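You operate a simulated robot arm through the tools that you are given. There is no shell and no other tool. Be economical: measure what you need, move in short steps, check, and stop when the job is done.

Carry out the task below with a simulated robot arm. There is one attempt and no reset: what you move stays moved.

## Task
Move the coupler plunger till under 2 % is reflected, then switch off.
Fine: use the microwave switch; lock the plunger again; leave the stubs as set.

It is judged by the outcome, as a careful person would: the job done as asked, and still so three seconds after it is handed in. It fails if anything else is knocked over, pushed out of place, dropped, spilled or broken.

## Robot
A 6-joint arm with a two-finger parallel gripper, fixed in place. Base frame: the origin is at the foot of the arm, x ahead of it, y to its left, z up. Lengths are in cm, angles in degrees, forces in N, time in s.
With the tool pointing down near the work surface it reaches from about 36 to 82 cm from the base axis. Its first joint turns from -166.0 to 166.0 degrees. Payload 3.91 kg.
The tool frame sits at the grasp point between the pads (the TCP): z along the fingers, y along the line on which they close. The tips reach 3 cm beyond it. The gripper opens to 11 cm. The fingers are 2 cm wide and 1 cm thick; the gripper's body (4.8 by 11.2 cm) begins 5.5 cm behind the TCP.
Orientation is told as [roll, pitch, yaw] about the base's x, y, z axes, in that order, counted from this pose: with the fingers straight down and closing along the base's y, the tool's x points along the base's -x, its y along +y and its z along -z.

## Interface
- The arm moves only by the tool move_arm. Its argument "targets" is text: rows parted by semicolons, each of 6 numbers parted by spaces: the shift along the base's x, y, z in units of 150 mm (1.0 is 150 mm), then the turn, a rotation vector about the base's x, y, z in units of 90 degrees (1.0 is 90 degrees). In form: x y z wx wy wz; .... A call has 1 to 20 rows; each row is the pose to reach, as a shift and turn from the pose commanded when the call began. "jaw" is the closure in counts, from 0 (fully open) to 255 (shut), set as the call begins (left out, the last holds). A call with a number of a shift or a turn outside -1 to 1 is refused whole. A row lasts 0.2 s, in which the tool goes at most 5 cm and 8.6 degrees; a call with a longer step from one row to the next is refused whole, and so is a gripper value outside its range. A pose out of reach is approached as far as the arm can. The call stops where the force on the tool passes 40 N (or 10 N more than at its start, if that is more) or the arm is blocked; 0.2 s more then pass. Each finger travels about 4.5 cm/s and halts on what it meets, pressing with about 25 N; the grip force reading is that of the motor and also rises with nothing between the fingers. The clock runs only during rows and for 0.2 s after the last one: add rows that repeat a pose to give the fingers time. The reply holds the time, the measured pose of the TCP, the force on the tool along the base axes, the opening and the grip force, in the units named above and with some noise, with the torque about the TCP (base axes, N m) and any sound that the robot's microphone picked up.
- Cameras (640 x 400 px; columns grow to the right, rows downward): "scene" is fixed at [22.29, 48.71, 140.47]; the picture's right is [-0.58, -0.82, 0.00], its down [-0.66, 0.47, -0.59] and it looks along [0.48, -0.34, -0.81] (base axes); focal length 271 px, centre (320, 200). "wrist" rides on the gripper at [7.7, 0.7, -11.4] in the tool frame; the picture's right is [-0.09, 1.00, 0.00], its down [-0.80, -0.07, -0.59] and it looks along [-0.59, -0.05, 0.80] (tool axes); focal length 270 px, centre (320, 200).
- snapshot(camera): a new picture of that camera. No time passes.
- move_column(by): slides the trunk up (or, below 0, down) by that many cm; the arm rides with it, the base frame stays. It gives what a move gives, with no picture.
- point_at(camera, pixels): for up to 12 pixels [column, row] of the newest picture of that camera ("zoom" is the newest enlarged one), the place [x, y, z] in the base frame of the surface seen there, good to about 0.2 cm, but the place of the scene camera against the robot may be out by one fixed shift of up to 1.8 cm in any direction. No time passes.
- zoom(camera, box): a new picture of the part [left, top, right, bottom] of that camera's present view, enlarged. No time passes.
- hand_in(): hands the job in; it is judged then, once.

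Go step by step. Measure first, check grasps and placings, and put right what went wrong. The budget is 80 turns and 54 pictures, counting those below and the enlarged ones. Unless the task says otherwise, let go and move clear before handing in, and close with one line.

The tools are called after "Request:" as name(argument=value, ...) on one line, values as JSON. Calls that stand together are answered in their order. move_arm: Moves the arm, as the interface text tells. Its arguments: {"type":"object","properties":{"targets":{"type":"string"},"jaw":{"type":"number"}},"required":["targets"]} The other tools are called the same way: move_column (by) slides the trunk up or down; snapshot (camera) takes a picture; point_at (camera, pixels) gives the place of the surface under pixels of a picture; zoom (camera, box) takes an enlarged picture of a part of a camera's view; hand_in () hands the job in.

At the start:

```text
time_s: 0.0
position: [31.84, 30.13, 118.73]
ee_rot: [0.1, 0.1, 0.0]
force: [0.0, 0.6, -0.7]
moment: [-0.02, 0.04, -0.02]
width: 11.01
gripper_force: 0.0
trunk travel left (down, up): [-52.5, 8.5]
```

scene: 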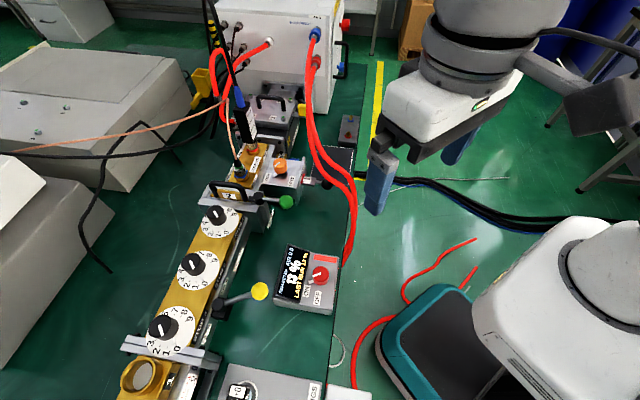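
wrist: 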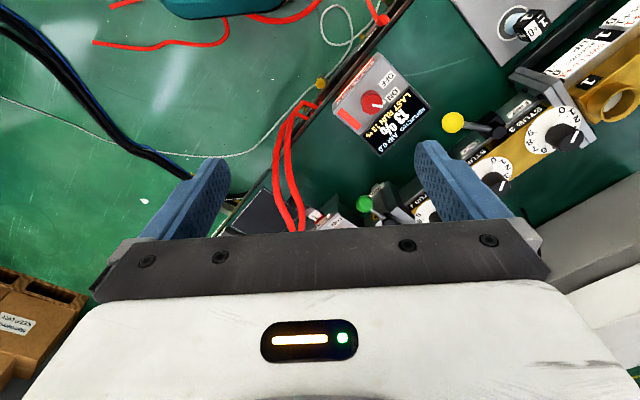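

The scene shows a waveguide with stubs 1-3, a display box (about 305,280) with a red switch, a yellow-ball lever and a green-knob lever. I'll zoom in to read the labels before moving anything.

Request:
zoom(camera="scene", box=[190, 100, 380, 220])

Request:
zoom(camera="scene", box=[190, 220, 380, 340])

Request:
zoom(camera="scene", box=[100, 290, 380, 400])

Request:
zoom(camera="wrist", box=[300, 40, 440, 250])

```text
3.33 times, centred on (285, 160) of scene
```

zoom: 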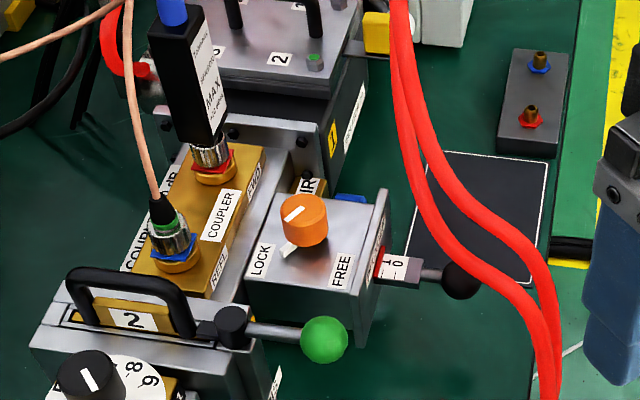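

```text
3.33 times, centred on (285, 280) of scene
```

zoom: 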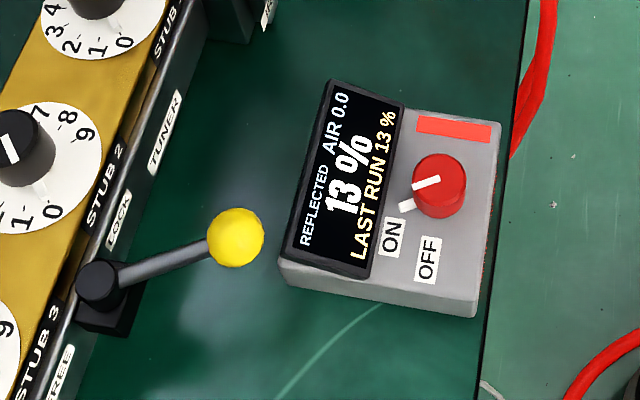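

```text
2.29 times, centred on (240, 345) of scene
```

zoom: 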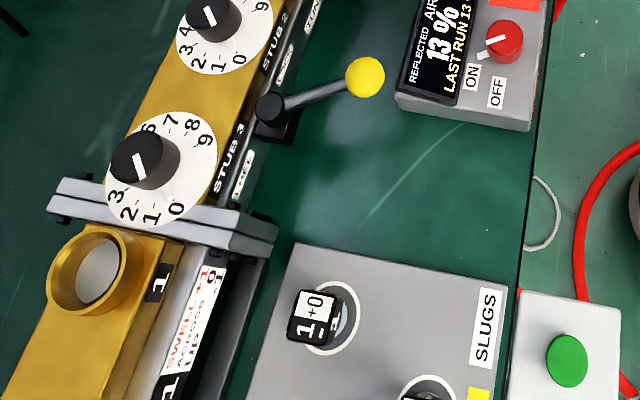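

```text
1.90 times, centred on (370, 145) of wrist
```

zoom: 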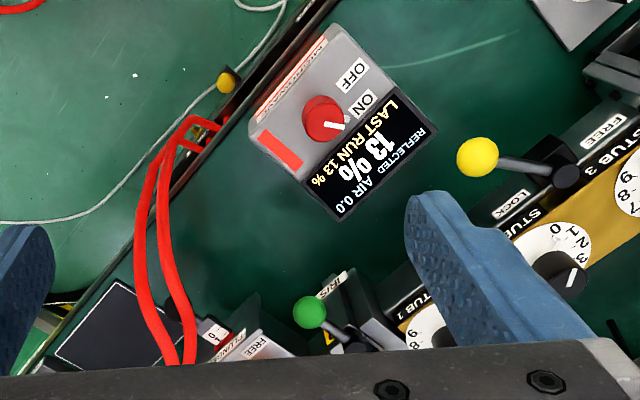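

The plunger is the rod with the black ball at zoom (460,280), with an orange LOCK/FREE knob. The microwave knob is red and currently at ON. I'll measure these with both cameras.

Request:
zoom(camera="scene", box=[255, 140, 345, 200])

Request:
point_at(camera="scene", pixels=[[320, 272], [281, 166], [327, 182], [258, 291], [287, 202], [307, 182], [355, 200], [340, 175], [296, 180], [284, 182], [340, 225], [316, 150]])

Request:
point_at(camera="wrist", pixels=[[371, 98], [453, 122], [365, 203], [284, 170], [298, 215], [315, 214], [380, 130], [277, 160], [345, 222]])

```text
6.67 times, centred on (300, 170) of scene
```

zoom: 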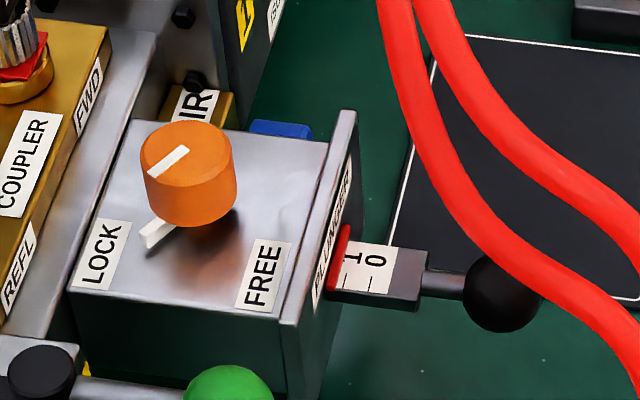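

```text
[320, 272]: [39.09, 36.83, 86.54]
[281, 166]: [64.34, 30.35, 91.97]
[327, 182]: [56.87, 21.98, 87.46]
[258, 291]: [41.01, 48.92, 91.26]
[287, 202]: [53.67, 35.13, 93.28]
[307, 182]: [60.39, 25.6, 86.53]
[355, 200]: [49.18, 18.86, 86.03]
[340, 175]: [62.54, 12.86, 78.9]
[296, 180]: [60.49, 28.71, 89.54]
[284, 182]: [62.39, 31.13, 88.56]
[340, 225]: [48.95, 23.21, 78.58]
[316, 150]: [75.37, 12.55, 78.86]
```

```text
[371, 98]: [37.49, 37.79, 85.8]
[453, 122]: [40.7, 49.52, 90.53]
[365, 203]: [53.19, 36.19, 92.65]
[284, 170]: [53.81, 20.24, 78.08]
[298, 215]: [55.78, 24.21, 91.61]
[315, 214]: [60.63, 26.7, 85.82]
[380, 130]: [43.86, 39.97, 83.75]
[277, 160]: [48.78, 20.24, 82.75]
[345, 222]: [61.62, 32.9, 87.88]
```

The wrist and scene readings differ by about (-0.4, +0.9, -0.7), which is the scene camera's offset. Next I'll measure the plunger axis and the knob shapes from the zoom.

Request:
point_at(camera="zoom", pixels=[[322, 150], [282, 305], [135, 130], [80, 280], [500, 290], [440, 285], [345, 290], [415, 300], [415, 260], [185, 165], [210, 200], [160, 235]])

Request:
point_at(camera="scene", pixels=[[325, 190], [330, 182], [322, 182], [327, 176], [320, 180], [275, 163], [286, 163], [280, 160], [280, 170], [315, 268], [325, 276], [312, 279]])

```text
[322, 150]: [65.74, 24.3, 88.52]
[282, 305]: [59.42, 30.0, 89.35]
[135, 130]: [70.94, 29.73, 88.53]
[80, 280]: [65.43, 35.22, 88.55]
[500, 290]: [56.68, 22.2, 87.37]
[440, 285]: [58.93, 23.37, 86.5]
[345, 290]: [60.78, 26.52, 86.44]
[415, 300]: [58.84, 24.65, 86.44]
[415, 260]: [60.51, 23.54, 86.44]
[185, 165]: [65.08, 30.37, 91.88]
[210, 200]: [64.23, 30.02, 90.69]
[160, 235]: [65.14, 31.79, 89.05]
```

```text
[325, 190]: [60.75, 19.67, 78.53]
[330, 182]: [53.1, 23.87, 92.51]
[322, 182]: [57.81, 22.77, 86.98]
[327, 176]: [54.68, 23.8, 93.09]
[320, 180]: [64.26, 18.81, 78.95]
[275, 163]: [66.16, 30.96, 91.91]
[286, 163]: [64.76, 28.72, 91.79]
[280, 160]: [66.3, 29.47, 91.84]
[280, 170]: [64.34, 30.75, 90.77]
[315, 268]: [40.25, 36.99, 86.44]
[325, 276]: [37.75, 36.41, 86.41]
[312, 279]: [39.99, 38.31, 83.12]
```

The plunger axis points inward along roughly (0.71, 0.71), with the ball near (57.0, 22.5, 85.6). The red hoses pass close by, so I'll map them before approaching.

Request:
point_at(camera="scene", pixels=[[311, 60], [309, 100], [312, 125], [317, 150], [326, 169], [337, 182], [350, 192], [354, 215], [350, 240], [346, 262], [330, 150], [345, 175]])

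Request:
snapshot(camera="scene")

Request:
zoom(camera="wrist", box=[230, 80, 390, 240])

```text
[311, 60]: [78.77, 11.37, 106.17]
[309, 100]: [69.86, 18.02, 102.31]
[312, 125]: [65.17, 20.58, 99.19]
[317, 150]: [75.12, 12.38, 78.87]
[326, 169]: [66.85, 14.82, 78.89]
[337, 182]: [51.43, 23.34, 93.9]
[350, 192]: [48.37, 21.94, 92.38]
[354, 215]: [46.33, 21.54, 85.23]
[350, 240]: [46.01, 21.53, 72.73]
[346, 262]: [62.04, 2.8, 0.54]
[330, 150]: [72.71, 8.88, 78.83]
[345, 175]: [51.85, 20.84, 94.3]
```

```text
46 pictures are left
```

scene: 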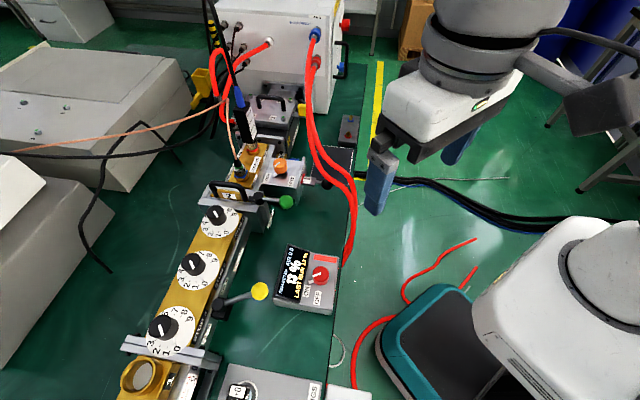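

```text
2.50 times, centred on (310, 160) of wrist
```

zoom: 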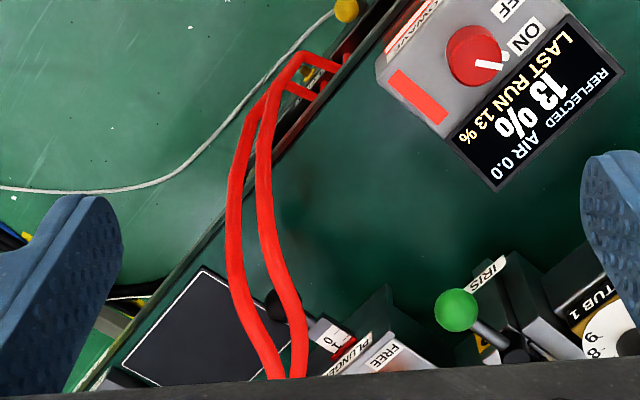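

The hoses run above the plunger at z≈92–98, so the ball needs a low approach from the side. The orange knob has to turn about +90° (CCW from above, +y to -x) to reach FREE. I'll measure the obstacles around it (coupler sensor, cables, outer hose) and the microwave knob.

Request:
point_at(camera="scene", pixels=[[250, 130], [238, 105], [253, 150], [240, 165], [238, 170], [236, 140], [281, 100], [258, 115], [285, 130], [330, 162], [318, 140], [356, 160]])

Request:
zoom(camera="scene", box=[270, 240, 350, 320])

```text
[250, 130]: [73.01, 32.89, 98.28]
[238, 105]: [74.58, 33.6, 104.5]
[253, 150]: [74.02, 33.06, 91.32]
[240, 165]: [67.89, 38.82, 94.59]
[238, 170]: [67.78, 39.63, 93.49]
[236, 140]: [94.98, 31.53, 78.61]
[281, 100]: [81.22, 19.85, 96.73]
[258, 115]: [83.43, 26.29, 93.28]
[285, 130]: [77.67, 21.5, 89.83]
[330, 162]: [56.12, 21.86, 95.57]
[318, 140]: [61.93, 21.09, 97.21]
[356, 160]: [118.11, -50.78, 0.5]
```

```text
5.00 times, centred on (310, 280) of scene
```

zoom: 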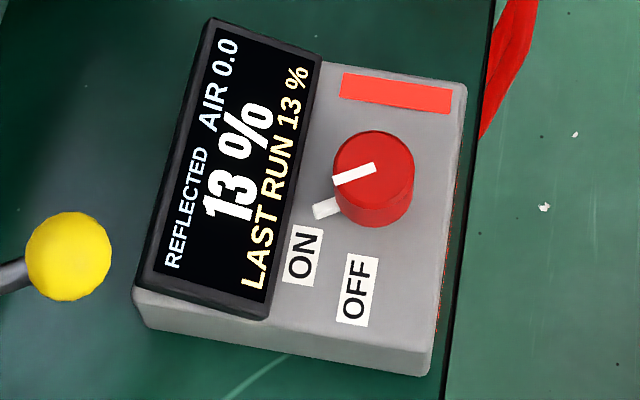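

The sensor stands at rel (8.3, 3.1) and the REFL cable at rel (2.7, 8.6) from the orange knob, so a yaw of -45° to +45° from above stays clear. I'll start moving over at height while turning to -45°.

Request:
move_arm(targets="0.166 0 0 0 0 -0.0833; 0.333 0 0 0 0 -0.1667; 0.5 0 0 0 0 -0.25; 0.667 0 0 0 0 -0.3333; 0.833 0 0 0 0 -0.4167; 1 0 0 0 0 -0.5")

Request:
move_arm(targets="0.25 0.01 -0.05 0 0 0; 0.5 0.03 -0.1 0 0 0; 0.75 0.05 -0.15 0 0 0; 0.933 0.06 -0.2 0 0 0")

Request:
snapshot(camera="wrist")

Request:
snapshot(camera="scene")

```text
time_s: 1.4
position: [47.1, 30.45, 118.84]
ee_rot: [-0.1, 0.0, -45.1]
force: [-0.1, 0.0, -0.2]
moment: [-0.01, 0.01, 0.02]
width: 11.04
gripper_force: 0.0
trunk travel left (down, up): [-52.5, 8.5]
```

```text
time_s: 2.4
position: [60.74, 31.13, 115.83]
ee_rot: [0.0, 0.0, -45.0]
force: [0.0, 0.1, 0.0]
moment: [-0.01, 0.02, -0.02]
width: 10.99
gripper_force: 0.1
trunk travel left (down, up): [-52.5, 8.5]
```

```text
43 pictures are left
```

wrist: 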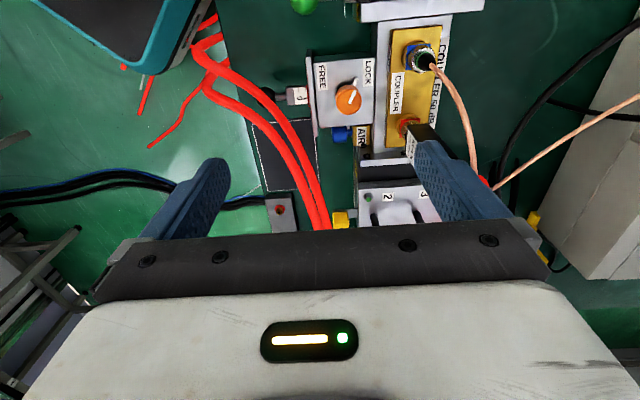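

```text
42 pictures are left
```

scene: 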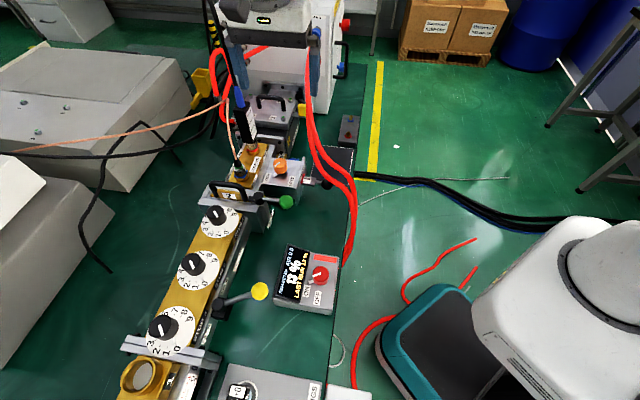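

The wrist view shows the orange knob at (348,98) and the sensor beside the right finger at (420,140). I'll measure both before descending.

Request:
point_at(camera="wrist", pixels=[[348, 98], [338, 100], [358, 97], [348, 88], [349, 108], [355, 84], [420, 132], [415, 155], [427, 62], [298, 96], [278, 98], [292, 130]])

Request:
zoom(camera="wrist", box=[240, 20, 480, 180])

```text
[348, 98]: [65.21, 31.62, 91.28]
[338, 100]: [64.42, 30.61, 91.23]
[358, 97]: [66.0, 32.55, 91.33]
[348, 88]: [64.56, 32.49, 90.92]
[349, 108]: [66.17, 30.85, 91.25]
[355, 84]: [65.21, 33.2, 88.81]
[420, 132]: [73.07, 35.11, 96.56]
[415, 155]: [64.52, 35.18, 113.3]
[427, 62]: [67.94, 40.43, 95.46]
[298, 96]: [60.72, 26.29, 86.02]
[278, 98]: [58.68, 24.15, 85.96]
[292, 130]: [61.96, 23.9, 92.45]
```

```text
2.50 times, centred on (360, 100) of wrist
```

zoom: 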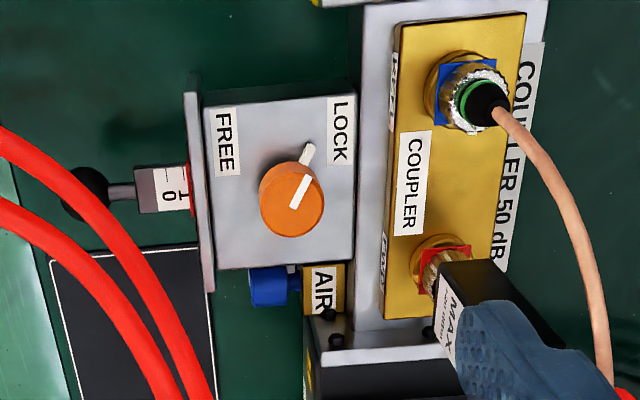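

The knob centre is (65.3, 31.5) with its top at z 91.3. I'll move over it at z≈101 with the jaw part closed, then check clearance to the inner hose.

Request:
move_arm(targets="0.15 0.015 -0.2 0 0 0; 0.3 0.025 -0.5 0 0 0; 0.3 0.025 -0.8 0 0 0; 0.3 0.025 -1 0 0 0", jaw=128)

Request:
snapshot(camera="wrist")

Request:
zoom(camera="scene", box=[200, 60, 380, 200])

```text
refused: row 2 steps farther than a row can; nothing moved
```

```text
40 pictures are left
```

wrist: 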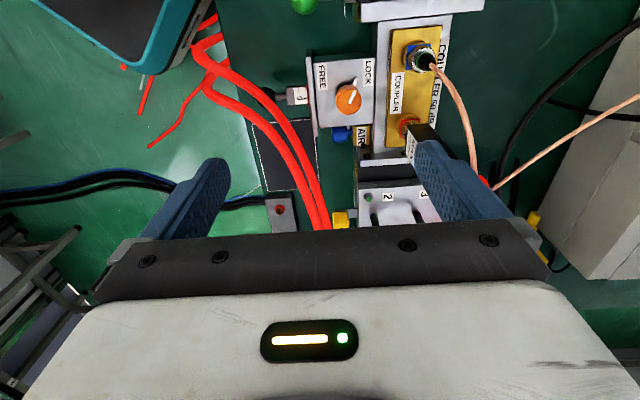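

```text
2.86 times, centred on (290, 130) of scene
```

zoom: 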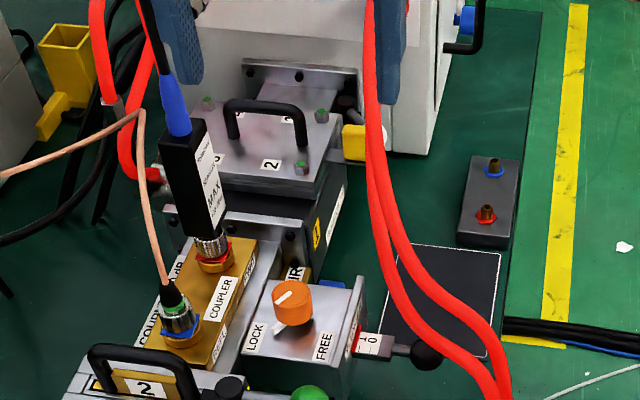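

That call was refused because a step was too long, and nothing moved. I'll repeat it with smaller steps.

Request:
move_arm(targets="0.15 0.015 -0.2 0 0 0; 0.3 0.025 -0.4 0 0 0; 0.3 0.025 -0.6 0 0 0; 0.3 0.025 -0.8 0 0 0; 0.3 0.025 -1 0 0 0", jaw=128)

Request:
snapshot(camera="wrist")

Request:
zoom(camera="scene", box=[200, 60, 380, 200])

```text
time_s: 3.6
position: [65.47, 31.44, 100.73]
ee_rot: [0.0, 0.0, -45.0]
force: [-0.2, -0.1, 0.0]
moment: [-0.03, 0.04, 0.01]
width: 5.47
gripper_force: 0.0
trunk travel left (down, up): [-52.5, 8.5]
```

```text
38 pictures are left
```

wrist: 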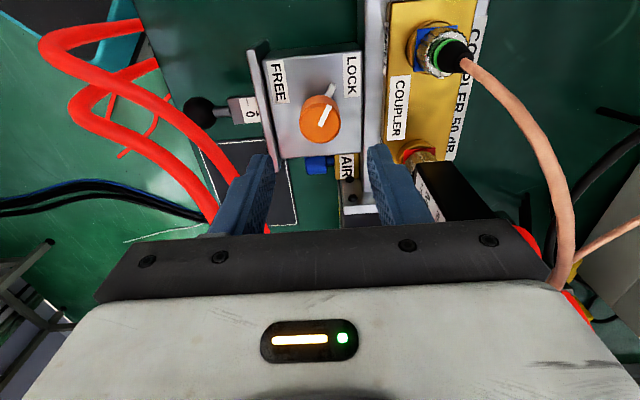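

```text
2.86 times, centred on (290, 130) of scene
```

zoom: 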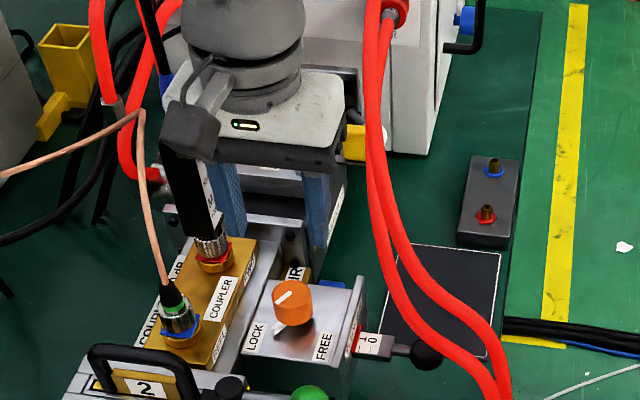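

The TCP is over the knob (317,118). I'll re-measure the knob and the hose from here before the final descent.

Request:
point_at(camera="wrist", pixels=[[320, 115], [302, 118], [338, 115], [320, 97], [321, 130], [200, 145], [225, 165], [210, 190], [140, 65], [200, 110], [430, 190], [330, 90]])

```text
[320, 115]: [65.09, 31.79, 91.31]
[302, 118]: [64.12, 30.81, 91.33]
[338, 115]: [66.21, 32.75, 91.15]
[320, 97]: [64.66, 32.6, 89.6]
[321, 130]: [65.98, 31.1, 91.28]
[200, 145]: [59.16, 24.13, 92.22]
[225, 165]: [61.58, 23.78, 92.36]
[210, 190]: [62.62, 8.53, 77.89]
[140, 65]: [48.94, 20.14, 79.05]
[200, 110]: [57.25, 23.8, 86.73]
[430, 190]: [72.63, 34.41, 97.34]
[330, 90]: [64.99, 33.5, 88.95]
```

The knob centre is (65.2, 31.7) and the hose is clear. I'll descend to z≈91.9 with a slight recentring, then close on the knob.

Request:
move_arm(targets="-0.012 0.012 -0.2 0 0 0; -0.012 0.012 -0.4 0 0 0; -0.012 0.012 -0.5 0 0 0; -0.012 0.012 -0.585 0 0 0")

Request:
move_arm(targets="0 0 0 0 0 0; 0 0 0 0 0 0; 0 0 0 0 0 0; 0 0 0 0 0 0; 0 0 0 0 0 0", jaw=255)

Request:
snapshot(camera="wrist")

```text
time_s: 4.6
position: [65.08, 31.66, 91.89]
ee_rot: [0.0, 0.1, -45.0]
force: [0.4, 0.0, -0.5]
moment: [0.05, -0.01, 0.02]
width: 5.46
gripper_force: 0.0
trunk travel left (down, up): [-52.5, 8.5]
```

```text
time_s: 5.8
position: [65.07, 31.53, 92.08]
ee_rot: [0.0, 0.0, -45.0]
force: [0.8, 2.9, -2.9]
moment: [0.46, -0.59, 0.02]
width: 3.35
gripper_force: 44.6
trunk travel left (down, up): [-52.5, 8.5]
```

```text
36 pictures are left
```

wrist: 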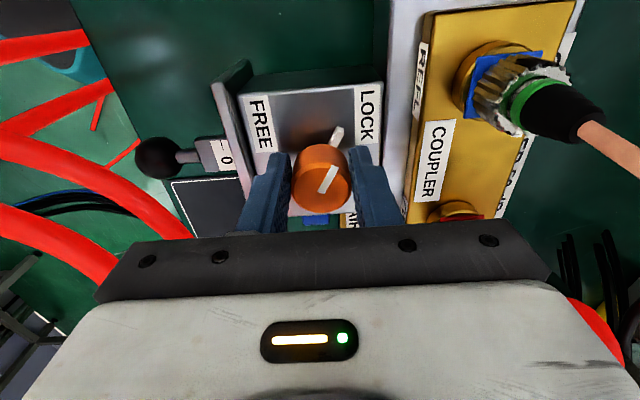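

The knob is gripped (width 3.35) with the pointer tab towards LOCK. I'll turn it CCW about 75° and then check.

Request:
move_arm(targets="0 0 0 0 0 0.0833; 0 0 0 0 0 0.1667; 0 0 0 0 0 0.25; 0 0 0 0 0 0.3333; 0 0 0 0 0 0.4167; 0 0 0 0 0 0.5; 0 0 0 0 0 0.5833; 0 0 0 0 0 0.6667; 0 0 0 0 0 0.75; 0 0 0 0 0 0.8333")

Request:
snapshot(camera="wrist")

Request:
zoom(camera="scene", box=[240, 100, 360, 200])

```text
time_s: 8.0
position: [65.46, 31.14, 92.05]
ee_rot: [0.2, -0.1, 30.0]
force: [2.0, -37.9, -12.6]
moment: [-0.9, -0.16, -0.42]
width: 3.26
gripper_force: 44.8
trunk travel left (down, up): [-52.5, 8.5]
```

```text
35 pictures are left
```

wrist: 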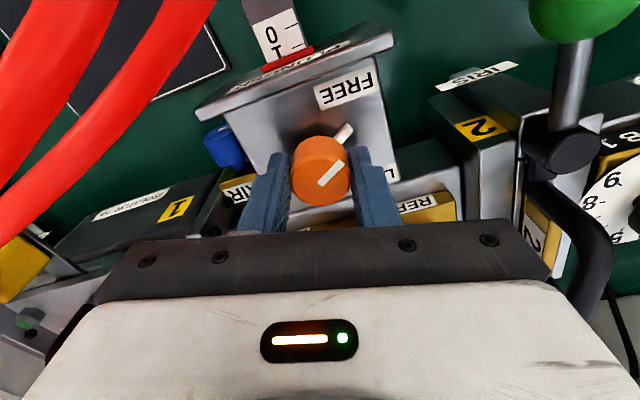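

```text
4.00 times, centred on (300, 150) of scene
```

zoom: 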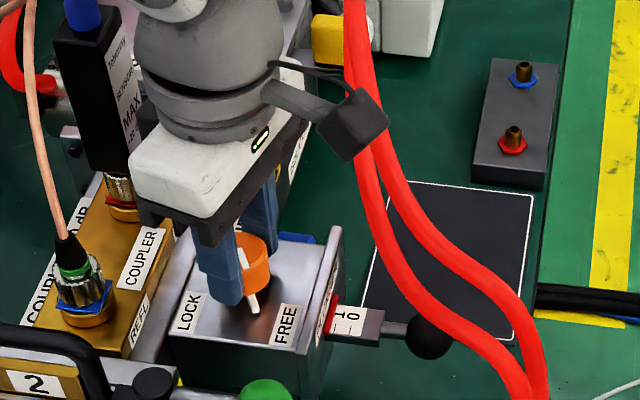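

The tab turned with the hand, but there is a 38 N side load along -y because the grip is slightly off the knob's axis. I'll shift the hand to relieve it.

Request:
move_arm(targets="0.013 -0.025 0 0 0 0; 0.027 -0.05 0 0 0 0; 0.027 -0.05 0 0 0 0")

```text
time_s: 8.8
position: [65.44, 31.18, 92.04]
ee_rot: [0.1, 0.0, 30.1]
force: [-20.2, 1.8, -14.3]
moment: [0.37, -0.2, -0.03]
width: 3.3
gripper_force: 44.7
trunk travel left (down, up): [-52.5, 8.5]
```

The y load is gone but x now shows -20 N, so I'll ease x back. Then I'll turn another 12° towards FREE.

Request:
move_arm(targets="-0.015 0 0 0 0 0; -0.02 0 0 0 0 0.0667; -0.02 0 0 0 0 0.1333; -0.02 0 0 0 0 0.1333")

Request:
zoom(camera="wrist", box=[200, 20, 440, 220])

```text
time_s: 9.8
position: [65.48, 31.17, 92.19]
ee_rot: [-0.1, -0.1, 42.0]
force: [0.8, 17.0, -7.4]
moment: [1.5, -0.18, -0.45]
width: 3.35
gripper_force: 45.4
trunk travel left (down, up): [-52.5, 8.5]
```

```text
2.00 times, centred on (320, 120) of wrist
```

zoom: 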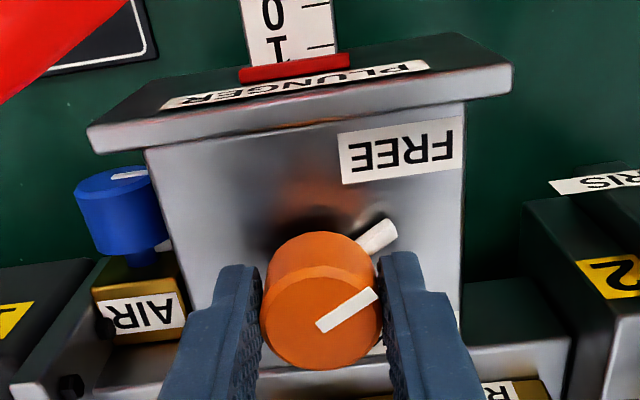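

The pointer now points at FREE, and it slipped relative to the fingers, so it's likely at its stop. I'll release and rise.

Request:
move_arm(targets="0 0 0 0 0 0; 0 0 0 0 0 0; 0 0 0 0 0 0; 0 0 0.2 0 0 0; 0 0 0.5 0 0 0; 0 0 0.75 0 0 0; 0 0 1 0 0 0", jaw=128)

Request:
snapshot(camera="wrist")

Request:
zoom(camera="scene", box=[255, 140, 345, 200])

```text
time_s: 11.4
position: [65.1, 31.22, 107.07]
ee_rot: [0.0, 0.0, 41.9]
force: [-0.2, 0.3, -0.3]
moment: [0.01, 0.01, 0.01]
width: 5.47
gripper_force: 0.0
trunk travel left (down, up): [-52.5, 8.5]
```

```text
32 pictures are left
```

wrist: 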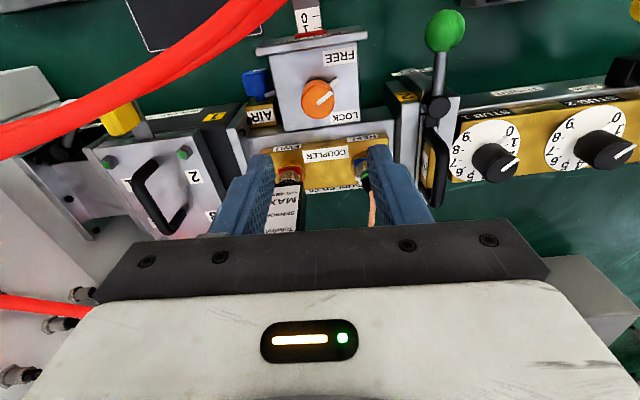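

```text
6.67 times, centred on (300, 170) of scene
```

zoom: 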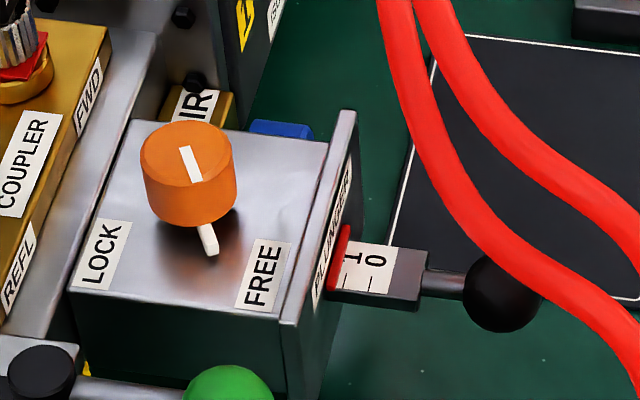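

The pointer is at its FREE end. Next I'll rise, pass over the hoses, and set the hand on the -y side of the plunger, to come in low at about 25° under the hoses.

Request:
move_arm(targets="0 0 0.15 0 0 0.0722; 0 0 0.3 0 0 0.1444; 0 0 0.45 0 0 0.2167; 0 0 0.6 0 0 0.289; -0.15 -0.25 0.6 0 0 0.289; -0.3 -0.5 0.6 0 0 0.289; -0.45 -0.75 0.6 0 0 0.289; -0.6 -1 0.6 0 0 0.289")

Request:
move_arm(targets="-0.1 -0.2 0 0 0 0; -0.25 -0.4 0 0 0 0; -0.25 -0.4 0 0.083 -0.0336 0; -0.25 -0.4 0 0.166 -0.0672 0; -0.25 -0.4 0 0.249 -0.1008 0; -0.25 -0.4 0 0.332 -0.1344 0; -0.25 -0.4 0 0.415 -0.168 0; -0.25 -0.4 0 0.498 -0.2016 0; -0.25 -0.4 0 0.581 -0.2352 0; -0.25 -0.4 0 0.6695 -0.2708 0")

Request:
snapshot(camera="scene")

Request:
snapshot(camera="wrist")

```text
time_s: 13.2
position: [56.31, 15.68, 115.99]
ee_rot: [0.0, -0.1, 68.0]
force: [0.5, -0.2, 0.3]
moment: [0.01, -0.04, 0.0]
width: 5.47
gripper_force: 0.1
trunk travel left (down, up): [-52.5, 8.5]
```

```text
time_s: 15.4
position: [52.53, 9.86, 116.03]
ee_rot: [-0.1, -65.0, 68.2]
force: [0.4, 0.6, -1.1]
moment: [0.04, -0.02, 0.01]
width: 5.51
gripper_force: 0.1
trunk travel left (down, up): [-52.5, 8.5]
```

```text
30 pictures are left
```

scene: 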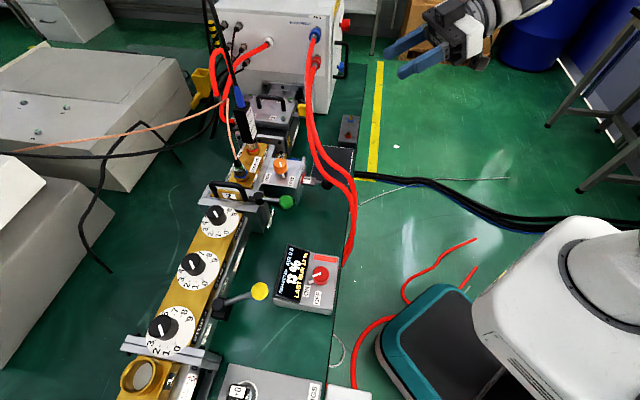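

```text
29 pictures are left
```

wrist: 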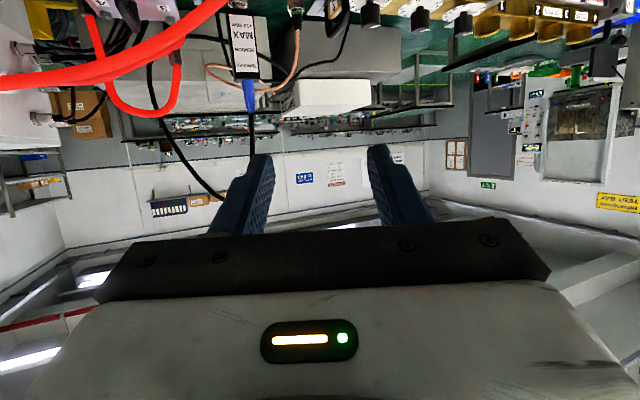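

The tilt is reached. I'll descend at this clear spot on the -y side to z≈91.5.

Request:
move_arm(targets="0 0 -0.25 0 0 0; 0 0 -0.5 0 0 0; 0 0 -0.75 0 0 0; 0 0 -1 0 0 0")

Request:
move_arm(targets="0 0 -0.25 0 0 0; 0 0 -0.45 0 0 0; 0 0 -0.64 0 0 0")

Request:
snapshot(camera="wrist")

Request:
zoom(camera="scene", box=[240, 80, 440, 220])

```text
time_s: 16.4
position: [52.53, 9.58, 101.39]
ee_rot: [0.0, -65.0, 68.0]
force: [0.2, 0.0, -0.5]
moment: [-0.05, 0.02, 0.04]
width: 5.49
gripper_force: 0.0
trunk travel left (down, up): [-52.5, 8.5]
```

```text
time_s: 17.2
position: [52.64, 9.68, 91.6]
ee_rot: [-0.1, -64.9, 68.1]
force: [-0.2, 0.7, 0.5]
moment: [0.03, -0.01, 0.02]
width: 5.48
gripper_force: 0.0
trunk travel left (down, up): [-52.5, 8.5]
```

```text
28 pictures are left
```

wrist: 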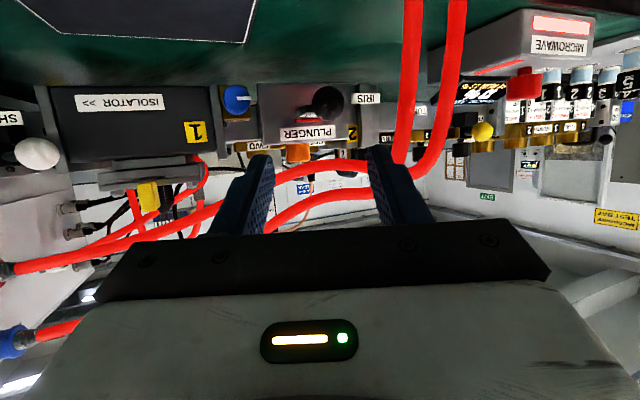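

```text
2.86 times, centred on (340, 150) of scene
```

zoom: 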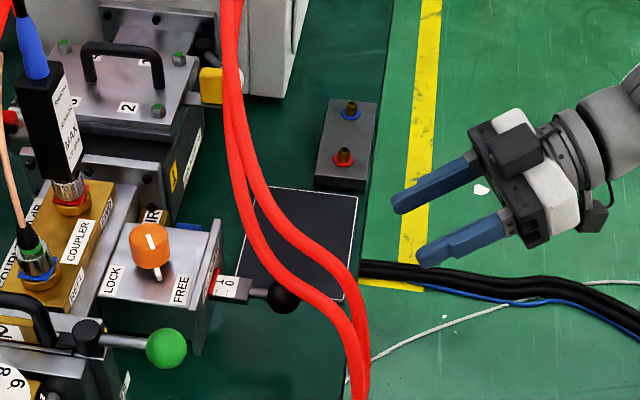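

The hand is at the -y side and below hose level, and the wrist view shows the ball at (328,103). I need to know how high the dark box on top of the hand (zoom 515,150) sits, and to refine the ball and hose positions.

Request:
point_at(camera="zoom", pixels=[[515, 140], [528, 160], [497, 150], [545, 190], [597, 215], [500, 120]])

Request:
point_at(camera="wrist", pixels=[[328, 103], [313, 103], [328, 88], [343, 103], [310, 120], [330, 166], [350, 194], [400, 130], [438, 130], [300, 200], [408, 60], [328, 117]])

```text
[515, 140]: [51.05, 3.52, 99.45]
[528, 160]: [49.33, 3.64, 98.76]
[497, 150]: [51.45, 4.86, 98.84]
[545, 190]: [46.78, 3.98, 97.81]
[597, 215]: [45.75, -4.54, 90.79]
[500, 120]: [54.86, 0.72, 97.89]
```

```text
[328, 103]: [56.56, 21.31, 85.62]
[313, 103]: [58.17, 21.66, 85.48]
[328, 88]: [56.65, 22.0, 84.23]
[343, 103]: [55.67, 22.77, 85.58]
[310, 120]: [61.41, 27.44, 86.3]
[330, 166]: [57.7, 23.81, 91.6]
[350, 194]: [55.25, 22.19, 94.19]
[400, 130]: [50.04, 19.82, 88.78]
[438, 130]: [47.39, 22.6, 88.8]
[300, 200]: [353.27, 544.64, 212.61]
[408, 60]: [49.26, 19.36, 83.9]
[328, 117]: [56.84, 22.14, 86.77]
```

The ball centre is (57.0, 22.6, 85.5), but the outer hose at (50, 19.8) is close to the hand's left end. I'll yaw to 80° for more clearance and move to a point 8 cm short of the ball.

Request:
move_arm(targets="0.06 0.09 -0.04 0 0 0.067; 0.187 0.267 -0.127 0 0 0.133")

Request:
snapshot(camera="wrist")

```text
time_s: 17.8
position: [55.46, 13.91, 89.4]
ee_rot: [0.1, -65.0, 79.8]
force: [-0.5, -1.0, -0.5]
moment: [0.0, 0.04, 0.02]
width: 5.48
gripper_force: 0.1
trunk travel left (down, up): [-52.5, 8.5]
```

```text
26 pictures are left
```

wrist: 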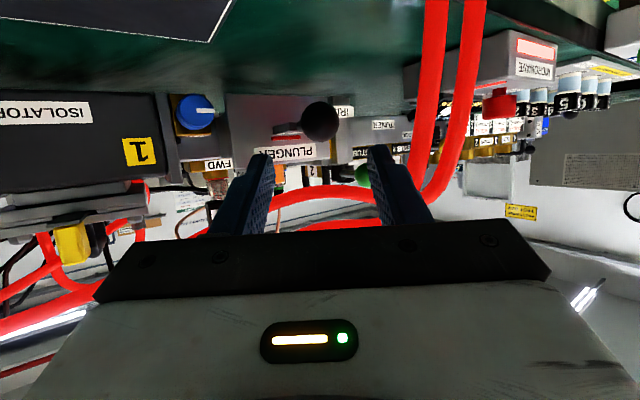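

The ball at (320,121) is centred between the fingers. I'll advance to straddle it, with the tips about 1 cm past its centre.

Request:
move_arm(targets="0.028 0.156 -0.072 0 0 0; 0.056 0.311 -0.145 0 0 0; 0.084 0.467 -0.217 0 0 0")

Request:
snapshot(camera="wrist")

Request:
zoom(camera="scene", box=[260, 120, 400, 220])

```text
time_s: 18.6
position: [56.72, 20.75, 86.41]
ee_rot: [-0.1, -65.0, 80.1]
force: [-0.1, -1.3, -0.6]
moment: [-0.02, 0.03, 0.04]
width: 5.48
gripper_force: 0.0
trunk travel left (down, up): [-52.5, 8.5]
```

```text
25 pictures are left
```

wrist: 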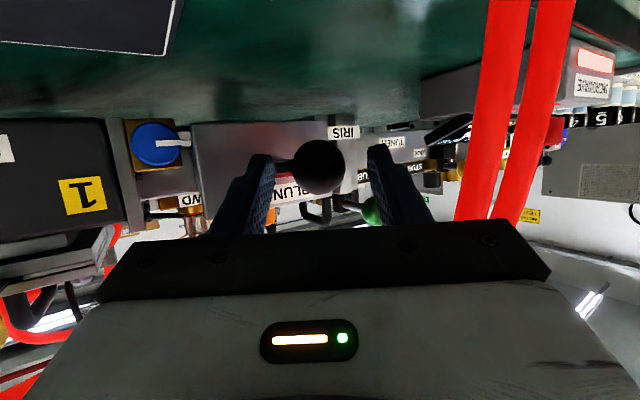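

```text
4.00 times, centred on (330, 170) of scene
```

zoom: 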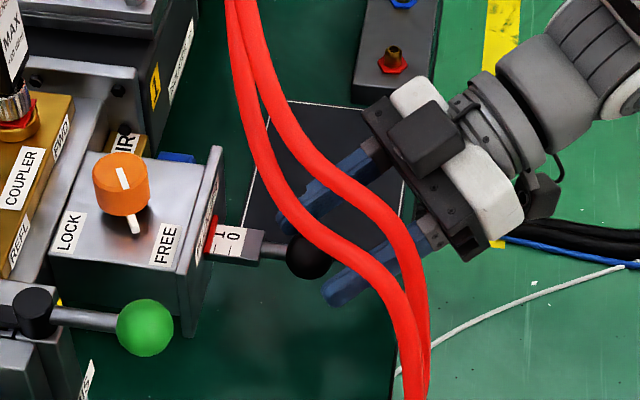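

The ball sits between the fingertips as expected (318,166), and the hoses are clear. Closing on it.

Request:
move_arm(targets="0 0 0 0 0 0; 0 0 0 0 0 0; 0 0 0 0 0 0; 0 0 0 0 0 0; 0 0 0 0 0 0", jaw=255)

Request:
zoom(camera="scene", box=[260, 160, 360, 320])

```text
time_s: 19.8
position: [56.67, 20.71, 86.48]
ee_rot: [0.0, -65.0, 79.8]
force: [4.0, -3.1, -0.7]
moment: [-0.19, -0.04, -0.12]
width: 3.12
gripper_force: 45.2
trunk travel left (down, up): [-52.5, 8.5]
```

```text
2.50 times, centred on (310, 240) of scene
```

zoom: 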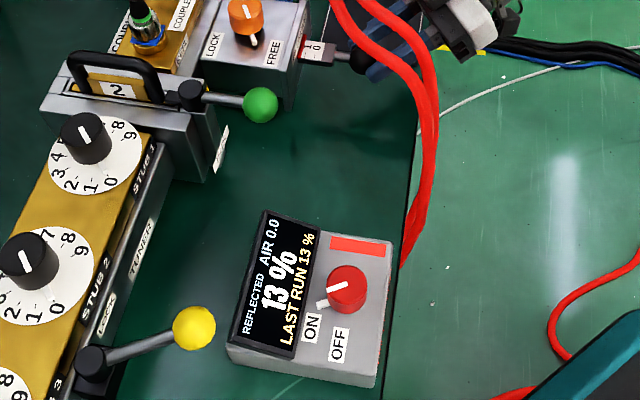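

The ball is gripped (width 3.12). I'll try pulling out 0.6 cm along the axis and watch the display.

Request:
move_arm(targets="-0.014 -0.014 0 0 0 0; -0.028 -0.028 0 0 0 0; -0.028 -0.028 0 0 0 0")

Request:
zoom(camera="scene", box=[260, 160, 360, 320])

```text
time_s: 20.6
position: [56.48, 20.33, 86.53]
ee_rot: [0.0, -65.0, 80.0]
force: [11.0, -6.6, 2.0]
moment: [-0.62, -0.08, -0.33]
width: 3.12
gripper_force: 44.9
trunk travel left (down, up): [-52.5, 8.5]
```

```text
2.50 times, centred on (310, 240) of scene
```

zoom: 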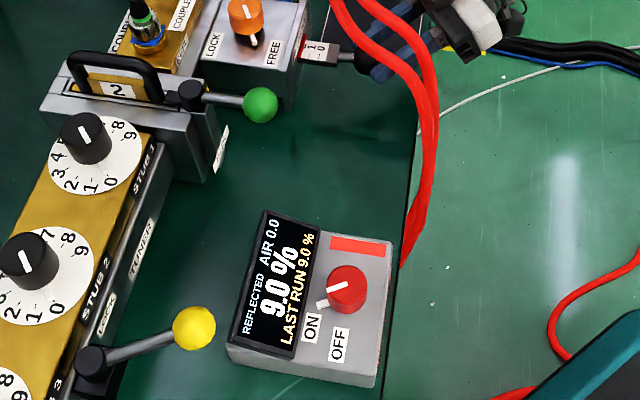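

Pulling out lowered the reading from 13 % to 9.0 %, so the plunger is free and this is the right direction. Another 0.6 cm.

Request:
move_arm(targets="-0.014 -0.014 0 0 0 0; -0.028 -0.028 0 0 0 0; -0.028 -0.028 0 0 0 0")

Request:
zoom(camera="scene", box=[260, 160, 360, 320])

```text
time_s: 21.4
position: [55.97, 19.82, 86.43]
ee_rot: [0.1, -65.1, 79.8]
force: [14.6, -14.1, 5.3]
moment: [-0.15, -0.2, -0.42]
width: 3.1
gripper_force: 45.0
trunk travel left (down, up): [-52.5, 8.5]
```

```text
2.50 times, centred on (310, 240) of scene
```

zoom: 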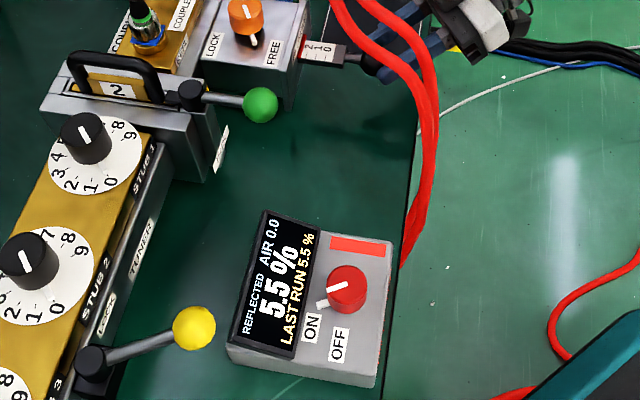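

It's at 5.5 % now. The side force along (+,-) shows the true axis leans more to -y, so I'll correct the heading while pulling another ~0.5 cm.

Request:
move_arm(targets="-0.008 -0.018 0 0 0 0; -0.016 -0.036 0 0 0 0; -0.016 -0.036 0 0 0 0")

Request:
zoom(camera="scene", box=[260, 160, 360, 320])

```text
time_s: 22.2
position: [55.61, 19.48, 86.18]
ee_rot: [0.2, -65.0, 79.9]
force: [6.3, -5.2, 1.4]
moment: [0.99, -0.24, -0.02]
width: 3.13
gripper_force: 44.8
trunk travel left (down, up): [-52.5, 8.5]
```

```text
2.50 times, centred on (310, 240) of scene
```

zoom: 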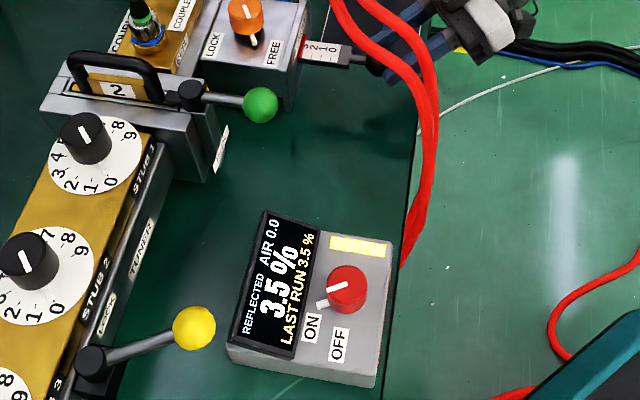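

At 3.5 % the lamp has turned yellow. I'll pull another ~0.6 cm.

Request:
move_arm(targets="-0.012 -0.016 0 0 0 0; -0.024 -0.033 0 0 0 0; -0.024 -0.033 0 0 0 0")

Request:
zoom(camera="scene", box=[260, 160, 360, 320])

```text
time_s: 23.0
position: [55.2, 19.1, 86.4]
ee_rot: [0.0, -65.1, 79.9]
force: [1.3, 0.3, 4.3]
moment: [0.34, -0.01, 0.06]
width: 3.11
gripper_force: 45.3
trunk travel left (down, up): [-52.5, 8.5]
```

```text
2.50 times, centred on (310, 240) of scene
```

zoom: 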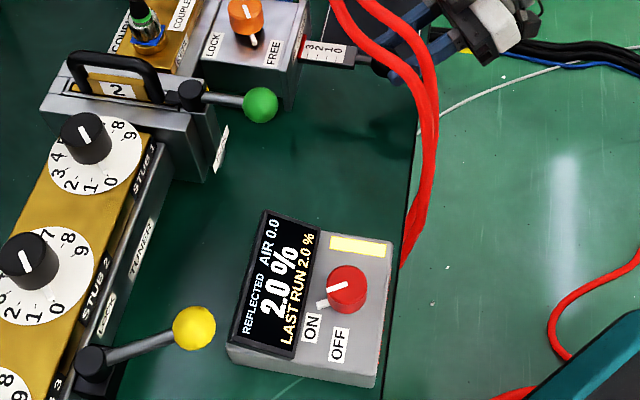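

It reads 2.0 %, but it has to be under 2. I'll pull another ~0.4 cm.

Request:
move_arm(targets="-0.01 -0.01 0 0 0 0; -0.02 -0.02 0 0 0 0; -0.02 -0.02 0 0 0 0")

Request:
zoom(camera="scene", box=[260, 160, 360, 320])

```text
time_s: 23.8
position: [54.84, 18.84, 86.42]
ee_rot: [0.0, -64.9, 80.1]
force: [-5.0, 5.8, 3.3]
moment: [0.3, 0.04, 0.1]
width: 3.1
gripper_force: 45.4
trunk travel left (down, up): [-52.5, 8.5]
```

```text
2.50 times, centred on (310, 240) of scene
```

zoom: 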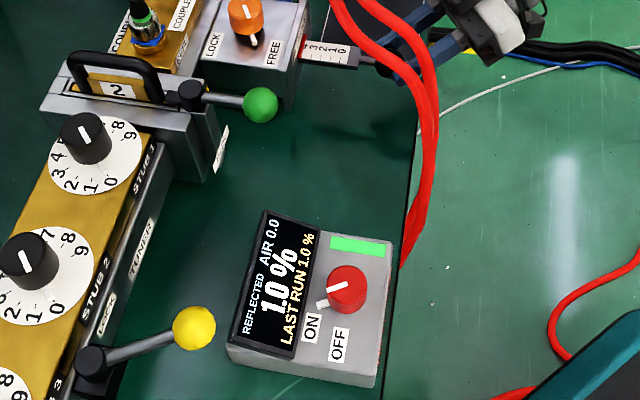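

The reading is 1.0 % and the lamp is green. I'll open the jaw, back straight out along the tool axis, and check that the reading stays.

Request:
move_arm(targets="0 0 0 0 0 0; 0 0 0 0 0 0; 0 0 0 0 0 0; -0.03 -0.18 0.085 0 0 0; -0.063 -0.357 0.17 0 0 0; -0.095 -0.535 0.255 0 0 0; -0.126 -0.713 0.34 0 0 0", jaw=128)

Request:
zoom(camera="scene", box=[240, 140, 360, 320])

```text
time_s: 25.4
position: [53.13, 7.61, 91.64]
ee_rot: [0.0, -64.9, 80.1]
force: [0.0, 0.7, 0.2]
moment: [0.02, 0.02, 0.0]
width: 5.45
gripper_force: 0.1
trunk travel left (down, up): [-52.5, 8.5]
```

```text
2.22 times, centred on (300, 230) of scene
```

zoom: 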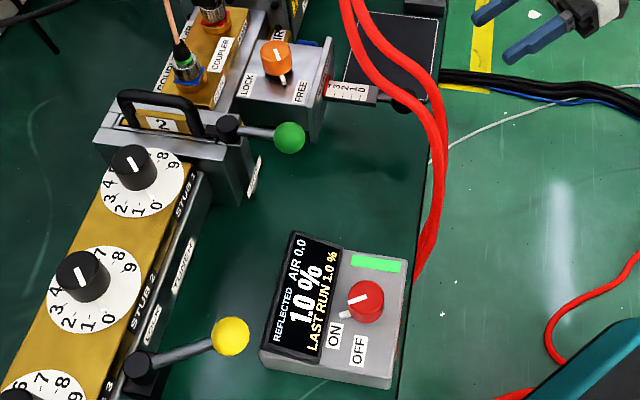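

The reading holds at 1.0 % with the plunger released. I'll raise the hand, level it and go back over the lock knob at yaw +30°.

Request:
move_arm(targets="0 0 0.3 0 0 0; 0 0 0.6 0 0 0; 0 0 0.8 0 0 0; 0 0 1 0 0 0")

Request:
move_arm(targets="0 0 0.2 -0.079 0.0139 0; 0 0 0.4 -0.158 0.0278 0; 0 0 0.63 -0.237 0.0417 0; 0 0 0.63 -0.316 0.0556 0; 0 0 0.63 -0.395 0.0694 0; 0 0 0.63 -0.474 0.0833 0; 0 0 0.63 -0.553 0.0972 0; 0 0 0.63 -0.632 0.1111 0; 0 0 0.63 -0.711 0.125 0")

Request:
move_arm(targets="0.05 0.1 0 0 0 -0.0794; 0.1 0.25 0 0 0 -0.1588; 0.2 0.4 0 0 0 -0.2382; 0.25 0.5 0 0 0 -0.3176; 0.3 0.6 0 0 0 -0.397; 0.4 0.7 0 0 0 -0.4764; 0.4 0.8 0 0 0 -0.5558")

```text
time_s: 26.4
position: [53.08, 7.84, 106.78]
ee_rot: [0.0, -65.0, 80.0]
force: [0.1, -0.4, -0.1]
moment: [0.01, -0.01, 0.03]
width: 5.48
gripper_force: 0.0
trunk travel left (down, up): [-52.5, 8.5]
```

```text
time_s: 28.4
position: [52.9, 7.86, 115.96]
ee_rot: [-0.1, 0.1, 80.0]
force: [-0.4, 0.3, -0.6]
moment: [0.02, -0.02, 0.02]
width: 5.46
gripper_force: 0.0
trunk travel left (down, up): [-52.5, 8.5]
```

```text
time_s: 30.0
position: [59.0, 19.99, 115.63]
ee_rot: [-0.2, 0.0, 29.8]
force: [0.1, -0.8, -0.4]
moment: [0.02, -0.03, -0.03]
width: 5.48
gripper_force: 0.1
trunk travel left (down, up): [-52.5, 8.5]
```

I'll move over the knob axis (65.45, 31.2) and partway down, then check.

Request:
move_arm(targets="0.14 0.25 0 0 0 0; 0.28 0.5 0 0 0 0; 0.43 0.753 0 0 0 0; 0.43 0.753 -0.3 0 0 0; 0.43 0.753 -0.6 0 0 0; 0.43 0.753 -0.9 0 0 0")

Request:
snapshot(camera="wrist")

```text
time_s: 31.4
position: [65.81, 31.19, 102.21]
ee_rot: [0.0, 0.0, 30.0]
force: [-0.4, 1.0, 0.1]
moment: [-0.01, 0.02, -0.04]
width: 5.46
gripper_force: 0.1
trunk travel left (down, up): [-52.5, 8.5]
```

```text
16 pictures are left
```

wrist: 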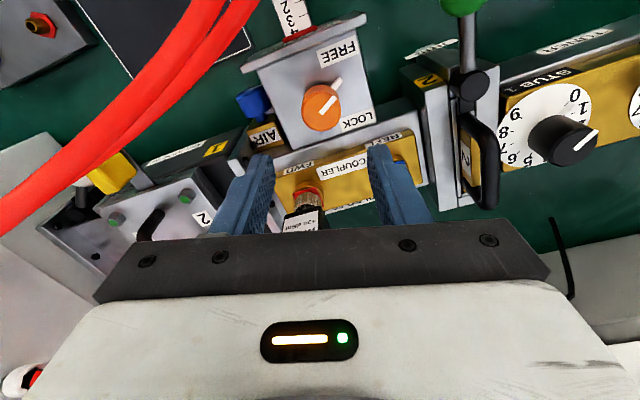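

The knob is at (321,107). I'll re-measure its rim from here to centre the grip.

Request:
point_at(camera="wrist", pixels=[[321, 103], [304, 104], [338, 103], [321, 90], [321, 120], [337, 83]])

Request:
move_arm(targets="0 0 0 0 0 0")

```text
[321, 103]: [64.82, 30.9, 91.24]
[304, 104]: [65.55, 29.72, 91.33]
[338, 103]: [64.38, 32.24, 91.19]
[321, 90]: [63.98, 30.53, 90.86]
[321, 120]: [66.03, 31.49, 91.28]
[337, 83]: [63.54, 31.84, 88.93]
```

```text
time_s: 31.8
position: [65.67, 31.21, 102.34]
ee_rot: [0.0, 0.1, 30.0]
force: [-0.5, -0.5, 0.0]
moment: [0.01, -0.02, -0.02]
width: 5.48
gripper_force: 0.1
trunk travel left (down, up): [-52.5, 8.5]
```

I'll take the axis as (65.3, 31.25), descend to z≈92 and close.

Request:
move_arm(targets="-0.023 0.003 -0.25 0 0 0; -0.023 0.003 -0.45 0 0 0; -0.023 0.003 -0.6 0 0 0; -0.023 0.003 -0.69 0 0 0")

Request:
move_arm(targets="0 0 0 0 0 0; 0 0 0 0 0 0; 0 0 0 0 0 0; 0 0 0 0 0 0; 0 0 0 0 0 0", jaw=255)

```text
time_s: 32.8
position: [65.2, 31.25, 91.95]
ee_rot: [-0.2, 0.0, 30.0]
force: [0.4, -0.3, -0.4]
moment: [0.02, 0.01, -0.04]
width: 5.5
gripper_force: 0.1
trunk travel left (down, up): [-52.5, 8.5]
```

```text
time_s: 34.0
position: [65.34, 31.12, 92.08]
ee_rot: [-0.1, 0.0, 30.0]
force: [6.1, -14.3, -2.0]
moment: [-0.37, -0.59, -0.02]
width: 3.25
gripper_force: 45.3
trunk travel left (down, up): [-52.5, 8.5]
```

The knob is gripped with a small side load. I'll ease that off and turn clockwise 38° first.

Request:
move_arm(targets="0.008 -0.014 0 0 0 0; 0.008 -0.014 0 0 0 -0.0844; 0.008 -0.014 0 0 0 -0.1689; 0.008 -0.014 0 0 0 -0.2533; 0.008 -0.014 0 0 0 -0.3378; 0.008 -0.014 0 0 0 -0.4222")

```text
time_s: 35.4
position: [65.26, 31.4, 92.03]
ee_rot: [0.0, -0.1, -8.1]
force: [6.2, 14.5, 2.8]
moment: [0.87, 0.27, 0.09]
width: 3.27
gripper_force: 45.3
trunk travel left (down, up): [-52.5, 8.5]
```

The loads are moderate, with +14 N along y, so I'll shift +0.2 cm in y and turn another 38°.

Request:
move_arm(targets="0.003 0.013 0 0 0 0; 0.003 0.013 0 0 0 -0.0844; 0.003 0.013 0 0 0 -0.1689; 0.003 0.013 0 0 0 -0.2533; 0.003 0.013 0 0 0 -0.3378; 0.003 0.013 0 0 0 -0.4222")

Request:
zoom(camera="wrist", box=[200, 60, 440, 240])

```text
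time_s: 36.8
position: [65.39, 31.47, 91.99]
ee_rot: [0.0, -0.1, -46.2]
force: [6.2, 13.8, 2.2]
moment: [0.94, -0.41, 0.6]
width: 3.37
gripper_force: 45.5
trunk travel left (down, up): [-52.5, 8.5]
```

```text
2.22 times, centred on (320, 150) of wrist
```

zoom: 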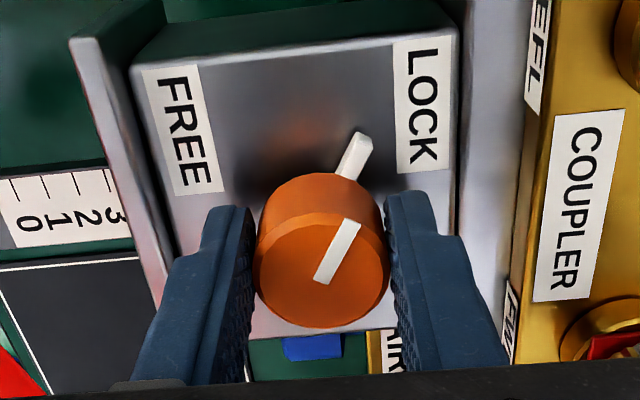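

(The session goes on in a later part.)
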